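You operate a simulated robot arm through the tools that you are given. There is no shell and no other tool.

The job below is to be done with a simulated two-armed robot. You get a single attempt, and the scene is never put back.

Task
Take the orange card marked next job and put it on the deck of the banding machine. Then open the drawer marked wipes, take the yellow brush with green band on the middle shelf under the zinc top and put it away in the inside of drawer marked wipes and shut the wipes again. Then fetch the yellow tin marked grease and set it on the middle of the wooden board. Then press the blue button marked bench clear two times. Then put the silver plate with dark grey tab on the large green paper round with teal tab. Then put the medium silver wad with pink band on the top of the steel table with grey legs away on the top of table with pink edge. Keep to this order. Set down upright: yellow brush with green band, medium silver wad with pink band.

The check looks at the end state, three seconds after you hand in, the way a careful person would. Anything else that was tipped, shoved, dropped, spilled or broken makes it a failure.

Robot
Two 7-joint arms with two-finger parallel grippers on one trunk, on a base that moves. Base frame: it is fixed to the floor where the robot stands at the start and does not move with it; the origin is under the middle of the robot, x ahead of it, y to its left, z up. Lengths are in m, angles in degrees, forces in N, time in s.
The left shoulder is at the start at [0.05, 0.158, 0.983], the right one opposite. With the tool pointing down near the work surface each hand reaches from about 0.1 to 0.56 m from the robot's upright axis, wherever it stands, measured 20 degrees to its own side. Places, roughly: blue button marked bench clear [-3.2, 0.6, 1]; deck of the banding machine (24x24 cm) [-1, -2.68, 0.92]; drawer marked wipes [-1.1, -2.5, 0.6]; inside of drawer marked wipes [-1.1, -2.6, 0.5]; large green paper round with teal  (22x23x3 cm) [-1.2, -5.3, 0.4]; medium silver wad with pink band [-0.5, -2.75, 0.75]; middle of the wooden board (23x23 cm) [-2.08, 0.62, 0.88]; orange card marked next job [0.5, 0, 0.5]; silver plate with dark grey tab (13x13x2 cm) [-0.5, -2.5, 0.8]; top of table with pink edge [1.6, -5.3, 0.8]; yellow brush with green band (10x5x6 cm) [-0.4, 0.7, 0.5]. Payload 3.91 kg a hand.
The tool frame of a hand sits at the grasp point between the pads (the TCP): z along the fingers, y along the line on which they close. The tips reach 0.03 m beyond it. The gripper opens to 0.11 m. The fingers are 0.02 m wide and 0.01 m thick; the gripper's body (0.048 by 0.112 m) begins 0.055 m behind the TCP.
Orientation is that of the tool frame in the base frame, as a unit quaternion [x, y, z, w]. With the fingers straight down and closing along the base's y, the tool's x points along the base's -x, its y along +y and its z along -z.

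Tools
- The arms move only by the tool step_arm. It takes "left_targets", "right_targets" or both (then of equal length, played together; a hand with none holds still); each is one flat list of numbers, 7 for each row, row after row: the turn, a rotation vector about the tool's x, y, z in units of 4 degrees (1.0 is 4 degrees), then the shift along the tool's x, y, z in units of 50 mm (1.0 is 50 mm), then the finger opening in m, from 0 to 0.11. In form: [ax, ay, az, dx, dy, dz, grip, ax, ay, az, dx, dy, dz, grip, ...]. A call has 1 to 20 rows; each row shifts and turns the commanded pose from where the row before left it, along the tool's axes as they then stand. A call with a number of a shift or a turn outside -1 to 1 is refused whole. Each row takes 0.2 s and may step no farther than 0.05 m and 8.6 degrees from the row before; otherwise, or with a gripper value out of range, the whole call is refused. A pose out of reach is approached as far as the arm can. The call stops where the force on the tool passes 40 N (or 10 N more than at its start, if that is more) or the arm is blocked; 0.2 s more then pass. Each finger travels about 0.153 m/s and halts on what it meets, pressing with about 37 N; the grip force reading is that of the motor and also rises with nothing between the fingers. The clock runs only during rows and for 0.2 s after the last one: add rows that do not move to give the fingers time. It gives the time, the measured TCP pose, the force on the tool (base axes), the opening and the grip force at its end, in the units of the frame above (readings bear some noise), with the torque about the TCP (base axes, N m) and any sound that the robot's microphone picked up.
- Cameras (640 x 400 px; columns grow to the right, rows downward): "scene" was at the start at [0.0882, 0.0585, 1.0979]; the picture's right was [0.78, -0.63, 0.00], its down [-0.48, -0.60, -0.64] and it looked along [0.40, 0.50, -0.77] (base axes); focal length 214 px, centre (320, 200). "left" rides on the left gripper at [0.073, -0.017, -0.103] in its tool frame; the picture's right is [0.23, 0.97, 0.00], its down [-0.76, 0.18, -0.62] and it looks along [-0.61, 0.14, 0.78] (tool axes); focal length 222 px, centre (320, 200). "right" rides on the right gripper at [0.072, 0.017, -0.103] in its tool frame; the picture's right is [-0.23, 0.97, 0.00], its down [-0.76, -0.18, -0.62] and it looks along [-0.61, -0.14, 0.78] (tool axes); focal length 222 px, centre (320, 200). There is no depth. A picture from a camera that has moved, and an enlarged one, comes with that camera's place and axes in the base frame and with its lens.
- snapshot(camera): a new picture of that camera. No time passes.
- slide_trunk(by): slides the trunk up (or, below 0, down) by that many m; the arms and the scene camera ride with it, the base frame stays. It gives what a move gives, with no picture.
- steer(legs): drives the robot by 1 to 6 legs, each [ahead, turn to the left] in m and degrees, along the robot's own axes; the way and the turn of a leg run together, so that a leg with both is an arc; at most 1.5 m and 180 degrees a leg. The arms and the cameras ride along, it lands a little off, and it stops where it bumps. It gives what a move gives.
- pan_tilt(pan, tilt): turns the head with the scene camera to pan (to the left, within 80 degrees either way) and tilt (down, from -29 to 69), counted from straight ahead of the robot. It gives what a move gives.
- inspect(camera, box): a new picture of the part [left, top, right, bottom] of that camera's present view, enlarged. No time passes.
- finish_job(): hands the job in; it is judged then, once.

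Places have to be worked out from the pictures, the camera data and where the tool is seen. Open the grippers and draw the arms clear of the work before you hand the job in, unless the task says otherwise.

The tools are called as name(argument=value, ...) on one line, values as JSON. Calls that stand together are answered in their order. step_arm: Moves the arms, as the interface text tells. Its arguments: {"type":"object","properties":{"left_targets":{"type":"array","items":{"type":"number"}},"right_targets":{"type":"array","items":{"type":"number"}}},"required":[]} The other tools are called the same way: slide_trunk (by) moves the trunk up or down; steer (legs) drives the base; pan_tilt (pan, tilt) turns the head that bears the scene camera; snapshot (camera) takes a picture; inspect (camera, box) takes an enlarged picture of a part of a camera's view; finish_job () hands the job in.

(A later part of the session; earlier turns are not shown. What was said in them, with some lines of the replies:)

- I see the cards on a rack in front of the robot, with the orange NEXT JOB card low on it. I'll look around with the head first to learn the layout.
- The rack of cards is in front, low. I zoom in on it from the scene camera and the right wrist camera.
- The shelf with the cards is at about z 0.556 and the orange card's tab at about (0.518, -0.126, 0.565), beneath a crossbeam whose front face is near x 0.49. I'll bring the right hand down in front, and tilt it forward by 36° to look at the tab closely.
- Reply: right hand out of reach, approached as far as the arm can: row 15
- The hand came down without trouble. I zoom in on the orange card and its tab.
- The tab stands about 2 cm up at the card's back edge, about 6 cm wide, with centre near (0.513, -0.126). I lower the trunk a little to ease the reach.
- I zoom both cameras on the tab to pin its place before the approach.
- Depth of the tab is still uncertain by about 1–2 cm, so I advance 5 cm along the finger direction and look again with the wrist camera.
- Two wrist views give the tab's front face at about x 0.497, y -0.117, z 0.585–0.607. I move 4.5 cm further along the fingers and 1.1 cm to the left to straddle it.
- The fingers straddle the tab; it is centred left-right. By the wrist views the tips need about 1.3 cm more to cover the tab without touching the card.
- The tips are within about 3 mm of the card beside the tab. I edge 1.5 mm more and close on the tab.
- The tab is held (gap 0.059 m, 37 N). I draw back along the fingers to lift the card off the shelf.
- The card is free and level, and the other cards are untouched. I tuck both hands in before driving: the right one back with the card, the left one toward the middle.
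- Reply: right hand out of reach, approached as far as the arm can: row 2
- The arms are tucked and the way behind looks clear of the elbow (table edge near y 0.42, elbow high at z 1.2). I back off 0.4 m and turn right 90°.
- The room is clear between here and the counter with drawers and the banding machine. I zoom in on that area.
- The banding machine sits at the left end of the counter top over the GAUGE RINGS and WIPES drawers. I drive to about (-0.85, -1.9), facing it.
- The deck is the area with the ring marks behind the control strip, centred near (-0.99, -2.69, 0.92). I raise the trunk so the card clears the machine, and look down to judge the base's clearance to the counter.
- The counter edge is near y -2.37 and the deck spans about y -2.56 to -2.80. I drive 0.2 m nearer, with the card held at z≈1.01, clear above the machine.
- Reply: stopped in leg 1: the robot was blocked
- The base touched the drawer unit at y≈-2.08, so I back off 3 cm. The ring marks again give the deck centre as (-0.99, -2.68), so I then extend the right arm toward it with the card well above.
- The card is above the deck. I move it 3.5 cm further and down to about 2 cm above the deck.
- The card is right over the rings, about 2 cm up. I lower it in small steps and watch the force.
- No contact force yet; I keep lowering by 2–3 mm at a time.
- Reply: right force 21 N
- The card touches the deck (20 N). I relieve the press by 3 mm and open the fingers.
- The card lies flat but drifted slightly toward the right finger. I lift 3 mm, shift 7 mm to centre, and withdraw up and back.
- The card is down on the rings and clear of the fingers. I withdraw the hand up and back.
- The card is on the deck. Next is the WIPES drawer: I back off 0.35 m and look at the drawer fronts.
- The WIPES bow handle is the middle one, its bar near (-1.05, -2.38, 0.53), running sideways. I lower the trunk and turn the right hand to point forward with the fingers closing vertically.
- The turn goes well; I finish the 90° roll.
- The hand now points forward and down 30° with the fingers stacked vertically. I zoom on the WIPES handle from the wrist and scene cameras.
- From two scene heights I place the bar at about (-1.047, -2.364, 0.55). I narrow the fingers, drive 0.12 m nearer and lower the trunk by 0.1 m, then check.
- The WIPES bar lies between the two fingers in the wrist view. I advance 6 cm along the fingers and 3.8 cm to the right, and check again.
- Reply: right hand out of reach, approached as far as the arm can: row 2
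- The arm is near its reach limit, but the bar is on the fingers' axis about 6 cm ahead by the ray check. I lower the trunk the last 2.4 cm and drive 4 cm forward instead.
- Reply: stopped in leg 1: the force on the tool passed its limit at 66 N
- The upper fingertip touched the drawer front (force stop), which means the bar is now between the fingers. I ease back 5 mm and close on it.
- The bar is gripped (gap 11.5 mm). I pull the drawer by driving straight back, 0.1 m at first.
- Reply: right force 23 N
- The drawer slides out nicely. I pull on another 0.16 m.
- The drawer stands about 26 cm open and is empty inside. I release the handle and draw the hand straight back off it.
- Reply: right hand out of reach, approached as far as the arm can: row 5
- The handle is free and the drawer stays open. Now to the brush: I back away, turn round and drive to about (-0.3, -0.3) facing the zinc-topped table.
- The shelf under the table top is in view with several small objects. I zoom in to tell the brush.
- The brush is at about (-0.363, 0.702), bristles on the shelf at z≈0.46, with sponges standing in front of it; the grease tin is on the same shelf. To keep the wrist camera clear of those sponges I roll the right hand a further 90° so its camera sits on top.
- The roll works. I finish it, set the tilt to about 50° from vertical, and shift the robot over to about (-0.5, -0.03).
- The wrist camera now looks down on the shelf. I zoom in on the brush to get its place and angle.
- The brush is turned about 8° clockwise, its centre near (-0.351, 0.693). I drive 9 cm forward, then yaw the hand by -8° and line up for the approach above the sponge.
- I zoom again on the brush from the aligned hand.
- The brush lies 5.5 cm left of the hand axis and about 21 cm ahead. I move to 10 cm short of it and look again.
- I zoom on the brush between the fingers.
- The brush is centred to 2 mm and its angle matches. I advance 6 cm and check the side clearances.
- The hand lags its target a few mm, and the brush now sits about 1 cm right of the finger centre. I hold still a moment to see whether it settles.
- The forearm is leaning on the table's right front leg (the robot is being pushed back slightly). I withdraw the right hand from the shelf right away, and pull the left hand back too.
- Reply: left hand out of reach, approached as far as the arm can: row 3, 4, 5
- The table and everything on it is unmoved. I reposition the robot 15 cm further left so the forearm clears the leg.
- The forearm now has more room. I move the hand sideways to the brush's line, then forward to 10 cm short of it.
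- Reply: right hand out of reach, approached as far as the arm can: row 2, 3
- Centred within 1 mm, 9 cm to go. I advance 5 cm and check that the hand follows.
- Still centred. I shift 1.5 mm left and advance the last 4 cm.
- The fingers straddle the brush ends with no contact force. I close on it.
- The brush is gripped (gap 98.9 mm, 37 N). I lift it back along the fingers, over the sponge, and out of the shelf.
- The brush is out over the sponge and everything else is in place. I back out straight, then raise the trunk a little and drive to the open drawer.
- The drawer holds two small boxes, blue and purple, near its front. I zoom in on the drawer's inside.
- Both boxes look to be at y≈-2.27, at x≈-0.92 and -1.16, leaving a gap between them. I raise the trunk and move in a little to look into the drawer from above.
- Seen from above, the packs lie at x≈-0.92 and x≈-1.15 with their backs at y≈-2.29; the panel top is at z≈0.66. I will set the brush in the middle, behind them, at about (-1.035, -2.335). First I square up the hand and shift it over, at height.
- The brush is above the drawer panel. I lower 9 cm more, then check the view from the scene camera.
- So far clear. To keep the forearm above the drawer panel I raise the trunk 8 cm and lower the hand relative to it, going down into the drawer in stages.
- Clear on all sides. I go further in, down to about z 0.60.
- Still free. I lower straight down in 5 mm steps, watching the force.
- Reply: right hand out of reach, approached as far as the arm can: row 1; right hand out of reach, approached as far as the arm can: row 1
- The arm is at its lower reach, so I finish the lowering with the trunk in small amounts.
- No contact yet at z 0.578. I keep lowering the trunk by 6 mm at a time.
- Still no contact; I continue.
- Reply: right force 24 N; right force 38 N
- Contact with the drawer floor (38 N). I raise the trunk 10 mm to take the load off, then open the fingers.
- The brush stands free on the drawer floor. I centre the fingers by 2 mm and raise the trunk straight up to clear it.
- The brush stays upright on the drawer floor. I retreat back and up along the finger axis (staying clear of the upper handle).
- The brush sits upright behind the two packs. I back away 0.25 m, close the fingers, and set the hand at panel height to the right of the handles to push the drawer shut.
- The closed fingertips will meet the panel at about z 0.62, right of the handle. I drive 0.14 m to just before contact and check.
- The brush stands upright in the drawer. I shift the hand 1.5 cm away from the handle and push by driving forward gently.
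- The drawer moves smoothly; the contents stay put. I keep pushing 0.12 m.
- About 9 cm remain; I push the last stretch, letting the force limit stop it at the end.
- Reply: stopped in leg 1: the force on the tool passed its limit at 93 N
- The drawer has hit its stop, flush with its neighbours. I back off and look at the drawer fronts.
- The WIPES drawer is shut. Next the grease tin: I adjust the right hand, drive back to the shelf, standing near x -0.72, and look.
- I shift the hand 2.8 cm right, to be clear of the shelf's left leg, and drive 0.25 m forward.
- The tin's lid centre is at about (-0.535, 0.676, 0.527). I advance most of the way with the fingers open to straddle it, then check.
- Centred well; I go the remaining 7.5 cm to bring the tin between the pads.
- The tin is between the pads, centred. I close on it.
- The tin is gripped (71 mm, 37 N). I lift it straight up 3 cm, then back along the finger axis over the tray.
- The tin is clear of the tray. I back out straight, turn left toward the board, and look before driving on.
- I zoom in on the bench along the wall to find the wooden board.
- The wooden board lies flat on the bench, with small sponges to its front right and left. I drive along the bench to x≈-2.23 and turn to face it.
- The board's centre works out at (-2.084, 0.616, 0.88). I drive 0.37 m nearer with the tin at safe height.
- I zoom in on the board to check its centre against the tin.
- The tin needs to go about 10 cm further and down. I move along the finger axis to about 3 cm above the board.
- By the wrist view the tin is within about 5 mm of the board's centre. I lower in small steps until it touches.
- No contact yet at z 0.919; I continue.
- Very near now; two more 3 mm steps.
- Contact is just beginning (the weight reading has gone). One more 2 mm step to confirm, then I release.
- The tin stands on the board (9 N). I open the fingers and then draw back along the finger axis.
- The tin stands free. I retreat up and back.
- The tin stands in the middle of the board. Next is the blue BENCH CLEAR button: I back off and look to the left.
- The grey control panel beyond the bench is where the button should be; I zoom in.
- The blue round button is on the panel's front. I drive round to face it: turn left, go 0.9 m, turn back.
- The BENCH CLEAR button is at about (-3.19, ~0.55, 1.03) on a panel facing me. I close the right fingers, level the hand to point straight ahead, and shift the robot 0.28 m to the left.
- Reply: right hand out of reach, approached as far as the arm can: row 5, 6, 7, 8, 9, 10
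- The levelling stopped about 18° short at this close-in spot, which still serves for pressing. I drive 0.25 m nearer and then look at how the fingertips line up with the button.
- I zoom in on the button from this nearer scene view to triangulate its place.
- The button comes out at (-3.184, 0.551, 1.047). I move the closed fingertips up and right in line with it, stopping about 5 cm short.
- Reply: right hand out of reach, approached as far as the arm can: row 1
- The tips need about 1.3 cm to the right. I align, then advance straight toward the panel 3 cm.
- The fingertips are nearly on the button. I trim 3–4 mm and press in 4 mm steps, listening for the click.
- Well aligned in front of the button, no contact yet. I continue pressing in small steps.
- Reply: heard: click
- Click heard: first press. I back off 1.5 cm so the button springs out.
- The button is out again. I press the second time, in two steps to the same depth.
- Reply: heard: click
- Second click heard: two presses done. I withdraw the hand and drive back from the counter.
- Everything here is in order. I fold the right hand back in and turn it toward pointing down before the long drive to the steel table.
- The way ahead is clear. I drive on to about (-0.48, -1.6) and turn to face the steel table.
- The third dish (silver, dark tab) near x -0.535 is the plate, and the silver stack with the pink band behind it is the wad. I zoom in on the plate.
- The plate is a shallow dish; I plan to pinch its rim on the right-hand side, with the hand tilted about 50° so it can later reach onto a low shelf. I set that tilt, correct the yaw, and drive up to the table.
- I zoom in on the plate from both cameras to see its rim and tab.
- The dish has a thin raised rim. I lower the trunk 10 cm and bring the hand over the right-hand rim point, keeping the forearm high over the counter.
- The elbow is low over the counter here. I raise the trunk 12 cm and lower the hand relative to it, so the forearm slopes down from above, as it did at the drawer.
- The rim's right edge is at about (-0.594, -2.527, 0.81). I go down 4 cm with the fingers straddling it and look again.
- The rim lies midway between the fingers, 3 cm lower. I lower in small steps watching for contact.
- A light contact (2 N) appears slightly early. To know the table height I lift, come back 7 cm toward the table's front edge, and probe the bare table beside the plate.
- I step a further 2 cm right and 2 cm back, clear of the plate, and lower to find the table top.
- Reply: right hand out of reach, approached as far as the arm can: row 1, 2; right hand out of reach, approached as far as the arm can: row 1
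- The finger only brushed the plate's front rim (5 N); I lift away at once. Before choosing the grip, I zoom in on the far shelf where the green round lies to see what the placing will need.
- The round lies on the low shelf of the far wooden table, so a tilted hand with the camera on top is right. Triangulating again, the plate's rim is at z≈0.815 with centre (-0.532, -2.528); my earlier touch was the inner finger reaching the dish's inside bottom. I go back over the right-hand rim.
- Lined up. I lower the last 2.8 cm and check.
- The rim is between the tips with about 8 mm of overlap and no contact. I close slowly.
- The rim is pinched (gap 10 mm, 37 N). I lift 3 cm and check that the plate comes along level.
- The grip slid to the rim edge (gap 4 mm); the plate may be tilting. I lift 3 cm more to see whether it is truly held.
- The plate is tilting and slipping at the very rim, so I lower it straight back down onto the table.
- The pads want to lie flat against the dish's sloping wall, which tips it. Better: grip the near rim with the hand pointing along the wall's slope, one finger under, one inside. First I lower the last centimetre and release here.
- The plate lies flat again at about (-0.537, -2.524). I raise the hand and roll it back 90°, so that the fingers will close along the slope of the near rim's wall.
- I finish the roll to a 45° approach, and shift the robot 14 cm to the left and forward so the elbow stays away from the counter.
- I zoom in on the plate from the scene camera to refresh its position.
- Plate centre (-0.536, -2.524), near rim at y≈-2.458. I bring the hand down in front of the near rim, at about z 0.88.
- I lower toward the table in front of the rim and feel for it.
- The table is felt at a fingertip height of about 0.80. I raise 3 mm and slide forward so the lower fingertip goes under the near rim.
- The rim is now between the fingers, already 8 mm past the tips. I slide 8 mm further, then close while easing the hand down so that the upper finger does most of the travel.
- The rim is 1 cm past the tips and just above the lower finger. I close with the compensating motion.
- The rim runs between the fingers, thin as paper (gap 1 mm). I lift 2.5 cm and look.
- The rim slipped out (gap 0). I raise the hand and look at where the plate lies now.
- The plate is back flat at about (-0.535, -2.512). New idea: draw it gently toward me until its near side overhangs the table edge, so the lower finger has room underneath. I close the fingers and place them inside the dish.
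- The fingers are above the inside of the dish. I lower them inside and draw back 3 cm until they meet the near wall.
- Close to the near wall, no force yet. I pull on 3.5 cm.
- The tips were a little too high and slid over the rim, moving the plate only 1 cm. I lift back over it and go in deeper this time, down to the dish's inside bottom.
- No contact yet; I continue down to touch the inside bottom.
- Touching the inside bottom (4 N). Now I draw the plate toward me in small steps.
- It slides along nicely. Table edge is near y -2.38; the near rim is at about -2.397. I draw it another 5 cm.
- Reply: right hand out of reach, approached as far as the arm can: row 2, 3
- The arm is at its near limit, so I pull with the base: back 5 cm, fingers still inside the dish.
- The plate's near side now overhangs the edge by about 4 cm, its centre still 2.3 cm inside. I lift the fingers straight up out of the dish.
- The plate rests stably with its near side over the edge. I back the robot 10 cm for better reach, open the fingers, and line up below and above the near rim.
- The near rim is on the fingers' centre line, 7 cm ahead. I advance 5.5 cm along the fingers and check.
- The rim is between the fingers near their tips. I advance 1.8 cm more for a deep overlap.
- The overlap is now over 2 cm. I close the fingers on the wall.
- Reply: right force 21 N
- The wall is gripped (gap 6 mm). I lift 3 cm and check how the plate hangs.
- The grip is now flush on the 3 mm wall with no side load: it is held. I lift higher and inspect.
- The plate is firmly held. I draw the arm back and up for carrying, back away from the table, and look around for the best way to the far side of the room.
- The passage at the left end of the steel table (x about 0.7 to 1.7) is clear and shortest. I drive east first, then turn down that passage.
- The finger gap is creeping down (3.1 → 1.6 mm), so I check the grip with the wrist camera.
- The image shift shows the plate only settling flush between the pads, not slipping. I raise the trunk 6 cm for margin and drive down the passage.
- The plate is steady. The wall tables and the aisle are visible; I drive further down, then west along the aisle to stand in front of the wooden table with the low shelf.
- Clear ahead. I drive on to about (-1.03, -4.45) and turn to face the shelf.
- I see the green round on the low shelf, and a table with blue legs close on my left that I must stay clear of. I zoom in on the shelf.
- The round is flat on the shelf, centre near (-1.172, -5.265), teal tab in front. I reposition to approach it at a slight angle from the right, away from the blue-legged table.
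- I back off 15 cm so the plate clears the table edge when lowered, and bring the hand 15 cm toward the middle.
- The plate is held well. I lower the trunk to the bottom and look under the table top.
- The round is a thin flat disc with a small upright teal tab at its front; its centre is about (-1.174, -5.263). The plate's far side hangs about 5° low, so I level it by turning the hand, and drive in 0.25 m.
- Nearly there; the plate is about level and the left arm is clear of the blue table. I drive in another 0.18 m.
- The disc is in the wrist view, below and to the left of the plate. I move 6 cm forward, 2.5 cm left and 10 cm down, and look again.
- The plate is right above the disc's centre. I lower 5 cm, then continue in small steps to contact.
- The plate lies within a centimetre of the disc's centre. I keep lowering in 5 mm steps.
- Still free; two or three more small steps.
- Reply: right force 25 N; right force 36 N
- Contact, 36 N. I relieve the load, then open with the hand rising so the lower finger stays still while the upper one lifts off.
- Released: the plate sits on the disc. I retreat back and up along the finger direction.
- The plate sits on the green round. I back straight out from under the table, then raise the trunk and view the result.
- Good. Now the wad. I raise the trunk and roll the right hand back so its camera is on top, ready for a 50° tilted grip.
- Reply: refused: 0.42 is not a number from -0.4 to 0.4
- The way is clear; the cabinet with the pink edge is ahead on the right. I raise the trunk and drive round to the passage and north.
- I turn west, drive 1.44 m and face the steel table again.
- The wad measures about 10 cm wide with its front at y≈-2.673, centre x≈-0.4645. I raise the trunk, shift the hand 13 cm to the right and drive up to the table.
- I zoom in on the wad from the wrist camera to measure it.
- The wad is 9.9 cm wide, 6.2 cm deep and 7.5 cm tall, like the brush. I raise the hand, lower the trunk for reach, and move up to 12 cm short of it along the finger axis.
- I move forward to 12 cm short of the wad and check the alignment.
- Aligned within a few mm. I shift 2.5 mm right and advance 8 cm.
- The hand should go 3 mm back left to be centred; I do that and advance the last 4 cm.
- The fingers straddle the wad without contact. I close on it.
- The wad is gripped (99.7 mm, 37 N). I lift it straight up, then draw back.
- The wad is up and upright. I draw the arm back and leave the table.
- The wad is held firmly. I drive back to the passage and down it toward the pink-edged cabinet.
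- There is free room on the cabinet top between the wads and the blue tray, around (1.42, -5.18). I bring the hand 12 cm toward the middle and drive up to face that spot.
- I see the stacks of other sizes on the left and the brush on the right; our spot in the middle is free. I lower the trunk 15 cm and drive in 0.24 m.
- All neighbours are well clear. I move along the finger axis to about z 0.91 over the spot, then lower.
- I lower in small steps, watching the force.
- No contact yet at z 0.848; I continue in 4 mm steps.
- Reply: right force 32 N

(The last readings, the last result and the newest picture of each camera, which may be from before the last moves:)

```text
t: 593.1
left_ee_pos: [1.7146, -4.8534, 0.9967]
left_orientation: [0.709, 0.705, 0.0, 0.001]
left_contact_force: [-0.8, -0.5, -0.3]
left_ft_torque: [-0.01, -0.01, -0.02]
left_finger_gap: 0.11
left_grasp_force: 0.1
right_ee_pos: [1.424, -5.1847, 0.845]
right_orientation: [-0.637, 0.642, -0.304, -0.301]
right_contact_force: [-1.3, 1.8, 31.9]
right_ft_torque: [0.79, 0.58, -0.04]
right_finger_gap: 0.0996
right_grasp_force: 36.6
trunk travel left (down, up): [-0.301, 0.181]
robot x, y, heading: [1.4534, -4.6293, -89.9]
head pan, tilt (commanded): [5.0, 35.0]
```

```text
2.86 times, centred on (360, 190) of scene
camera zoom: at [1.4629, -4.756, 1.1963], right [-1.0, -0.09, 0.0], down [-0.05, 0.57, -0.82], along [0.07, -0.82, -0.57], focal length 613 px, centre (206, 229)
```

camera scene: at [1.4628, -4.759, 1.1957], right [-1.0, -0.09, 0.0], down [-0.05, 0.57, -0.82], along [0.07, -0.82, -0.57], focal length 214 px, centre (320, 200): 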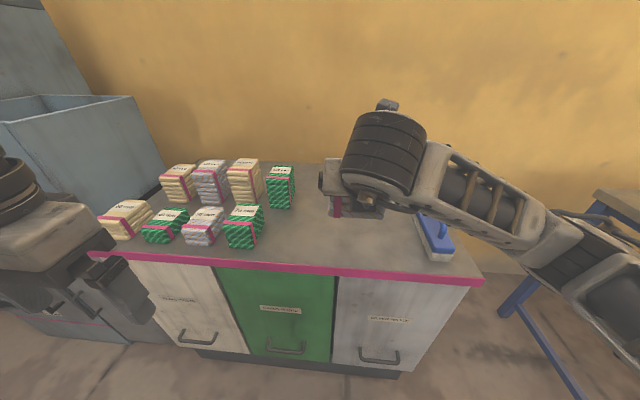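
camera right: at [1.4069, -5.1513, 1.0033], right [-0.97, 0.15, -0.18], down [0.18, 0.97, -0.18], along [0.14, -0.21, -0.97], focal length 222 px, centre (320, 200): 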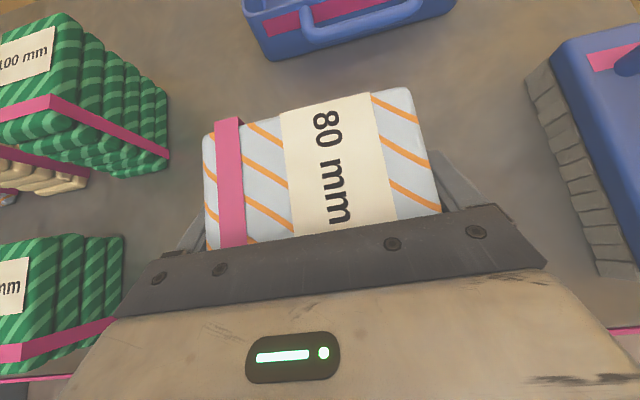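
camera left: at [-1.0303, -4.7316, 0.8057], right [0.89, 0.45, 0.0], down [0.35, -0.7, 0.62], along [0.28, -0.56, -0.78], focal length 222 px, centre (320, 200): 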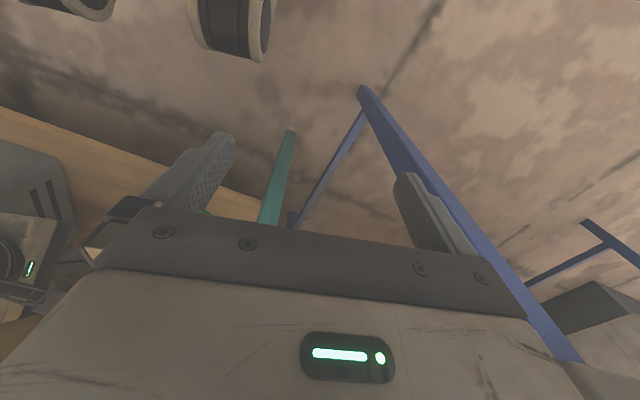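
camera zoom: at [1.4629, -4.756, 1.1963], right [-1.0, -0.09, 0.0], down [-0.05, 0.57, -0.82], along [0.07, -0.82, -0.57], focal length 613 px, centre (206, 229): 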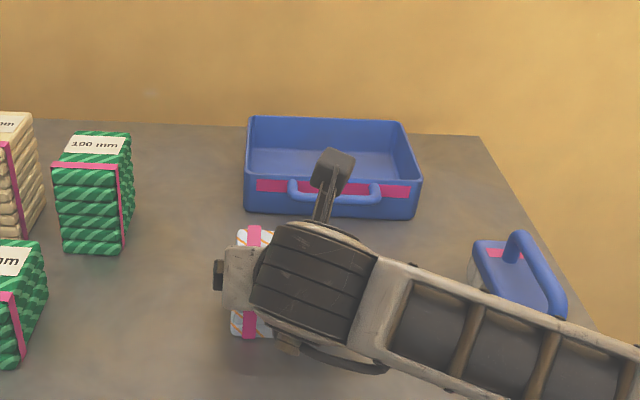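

The wad stands on the top (32 N). I relieve the load and open the fingers.

step_arm(right_targets=[0, 0, 0, 0.107, 0, -0.09, 0.085, 0, 0, 0, 0, 0, 0, 0.085])

step_arm(right_targets=[0, 0, 0, 0, 0, 0, 0.1, 0, 0, 0, 0, 0, 0, 0.105, 0, 0, 0, 0, 0, 0, 0.11, 0, 0, 0, 0, 0, 0, 0.11])

inspect(camera="right", box=[160, 60, 480, 260])

```text
t: 593.7
left_ee_pos: [1.7142, -4.8553, 0.9957]
left_orientation: [0.709, 0.706, 0.0, 0.001]
left_contact_force: [-0.5, -0.5, 0.0]
left_ft_torque: [0.03, 0.02, -0.03]
left_finger_gap: 0.11
left_grasp_force: 0.2
right_ee_pos: [1.4239, -5.184, 0.8455]
right_orientation: [-0.639, 0.643, -0.299, -0.299]
right_contact_force: [3.1, -4.9, 11.3]
right_ft_torque: [-0.54, -0.72, -0.16]
right_finger_gap: 0.0996
right_grasp_force: 36.8
trunk travel left (down, up): [-0.301, 0.181]
robot x, y, heading: [1.4525, -4.6331, -89.9]
head pan, tilt (commanded): [5.0, 35.0]
```

```text
t: 594.7
left_ee_pos: [1.714, -4.8536, 0.9957]
left_orientation: [0.709, 0.705, 0.001, 0.0]
left_contact_force: [0.4, 0.1, -0.2]
left_ft_torque: [0.01, 0.02, 0.03]
left_finger_gap: 0.1098
left_grasp_force: 0.0
right_ee_pos: [1.4242, -5.1836, 0.8437]
right_orientation: [-0.64, 0.643, -0.299, -0.298]
right_contact_force: [-1.3, -0.1, -0.3]
right_ft_torque: [0.0, -0.01, -0.01]
right_finger_gap: 0.1097
right_grasp_force: 0.1
trunk travel left (down, up): [-0.301, 0.181]
robot x, y, heading: [1.4566, -4.6293, -90.2]
head pan, tilt (commanded): [5.0, 35.0]
```

```text
2.00 times, centred on (320, 160) of right
camera zoom: at [1.4068, -5.1516, 0.9661], right [-0.97, 0.15, -0.18], down [0.18, 0.97, -0.18], along [0.14, -0.21, -0.97], focal length 444 px, centre (320, 280)
```

zoom: 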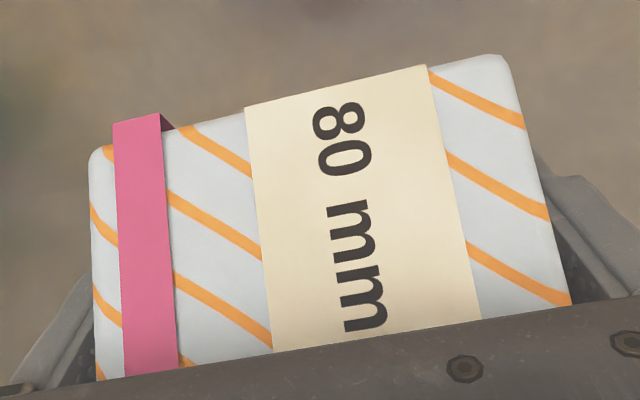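

The fingers are free on both sides. I retreat along the finger axis.

step_arm(right_targets=[0, 0, 0, 0, 0, -0.3, 0.11, 0, 0, 0, 0, 0, -0.5, 0.11, 0, 0, 0, 0, 0, -0.7, 0.11, 0, 0, 0, 0, 0, -0.8, 0.11, 0, 0, 0, 0, 0, -0.8, 0.11])

snapshot(camera="right")

snapshot(camera="scene")

```text
t: 595.9
left_ee_pos: [1.7144, -4.8557, 0.9959]
left_orientation: [0.709, 0.705, 0.001, 0.0]
left_contact_force: [0.0, 1.0, 0.7]
left_ft_torque: [0.03, 0.03, -0.03]
left_finger_gap: 0.1101
left_grasp_force: 0.1
right_ee_pos: [1.4236, -5.0647, 0.9451]
right_orientation: [-0.64, 0.643, -0.298, -0.298]
right_contact_force: [0.4, -0.1, -1.2]
right_ft_torque: [-0.01, 0.0, 0.02]
right_finger_gap: 0.1101
right_grasp_force: 0.1
trunk travel left (down, up): [-0.301, 0.181]
robot x, y, heading: [1.4571, -4.6256, -90.1]
head pan, tilt (commanded): [5.0, 35.0]
```

```text
taken
camera right: at [1.407, -5.0324, 1.0676], right [-0.97, 0.15, -0.18], down [0.18, 0.97, -0.18], along [0.14, -0.21, -0.97], focal length 222 px, centre (320, 200)
```

right: 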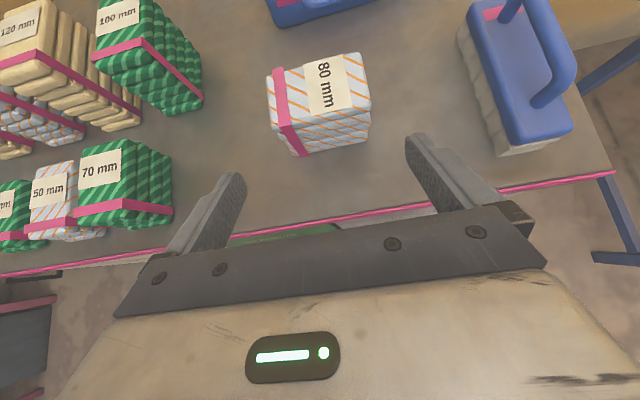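

```text
taken
camera scene: at [1.4628, -4.7586, 1.1957], right [-1.0, -0.09, 0.0], down [-0.05, 0.57, -0.82], along [0.07, -0.82, -0.57], focal length 214 px, centre (320, 200)
```

scene: 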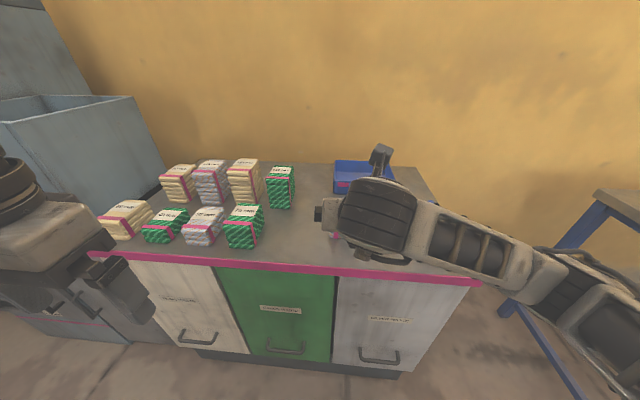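

The wad stands upright on the cabinet top, with everything around it untouched. I back away and take a last look.

steer(legs=[[-0.5, 0]])

inspect(camera="scene", box=[200, 90, 440, 240])

```text
t: 598.9
left_ee_pos: [1.7132, -4.3533, 0.9963]
left_orientation: [0.709, 0.705, 0.002, 0.001]
left_contact_force: [0.3, 0.3, -0.2]
left_ft_torque: [0.01, -0.02, 0.0]
left_finger_gap: 0.11
left_grasp_force: 0.1
right_ee_pos: [1.4239, -4.5624, 0.9455]
right_orientation: [-0.639, 0.643, -0.299, -0.298]
right_contact_force: [-1.3, 0.2, -0.3]
right_ft_torque: [-0.01, 0.02, 0.02]
right_finger_gap: 0.1103
right_grasp_force: 0.0
trunk travel left (down, up): [-0.301, 0.181]
robot x, y, heading: [1.4552, -4.1248, -90.2]
head pan, tilt (commanded): [5.0, 35.0]
```

```text
2.67 times, centred on (320, 165) of scene
camera zoom: at [1.463, -4.2571, 1.1958], right [-1.0, -0.09, 0.0], down [-0.05, 0.57, -0.82], along [0.07, -0.82, -0.57], focal length 572 px, centre (320, 293)
```

zoom: 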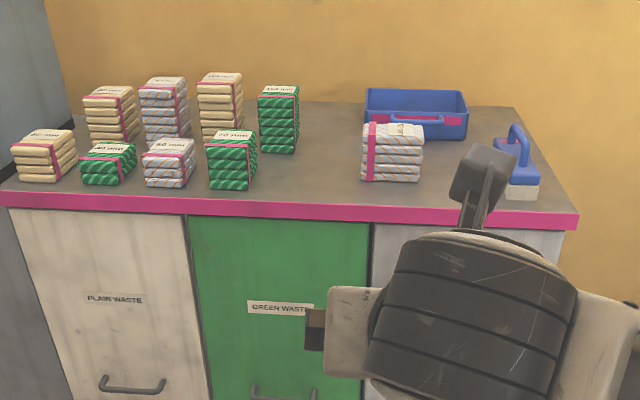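

The wad is upright on the pink-edged top, both grippers are open and the arms are clear. All six parts were done in the given order, so I hand the job in.

finish_job()

```text
The job is handed in.
```

I carried out all six parts in the order given and handed the job in; no verdict has come back yet.

- **Card:** the orange card lies flat on the deck of the banding machine.
- **Brush:** it stood upright on the floor of the wipes drawer, behind two small packs, before I pushed the drawer shut. The drawer is closed, so I have not seen the brush since.
- **Tin:** the grease tin stands in the middle of the wooden board.
- **Button:** I pressed bench clear twice and heard one click for each press.
- **Plate:** the silver plate sits on the green paper round, close to its centre. Gripping it took several tries. I slid it on the steel table until it overhung the edge before I could lift it. The round shifted by about 5 mm when I let go of the plate.
- **Wad:** the silver wad stands upright on the top of the table with the pink edge.

Three unplanned contacts happened along the way. The base touched the front of the drawer unit, and a forearm leaned on a leg of the table with the zinc top. The drawer also hit its stop with about 93 N when I closed it. I saw nothing shifted, tipped or dropped after any of them.

Both grippers are open and the arms are clear of the work.
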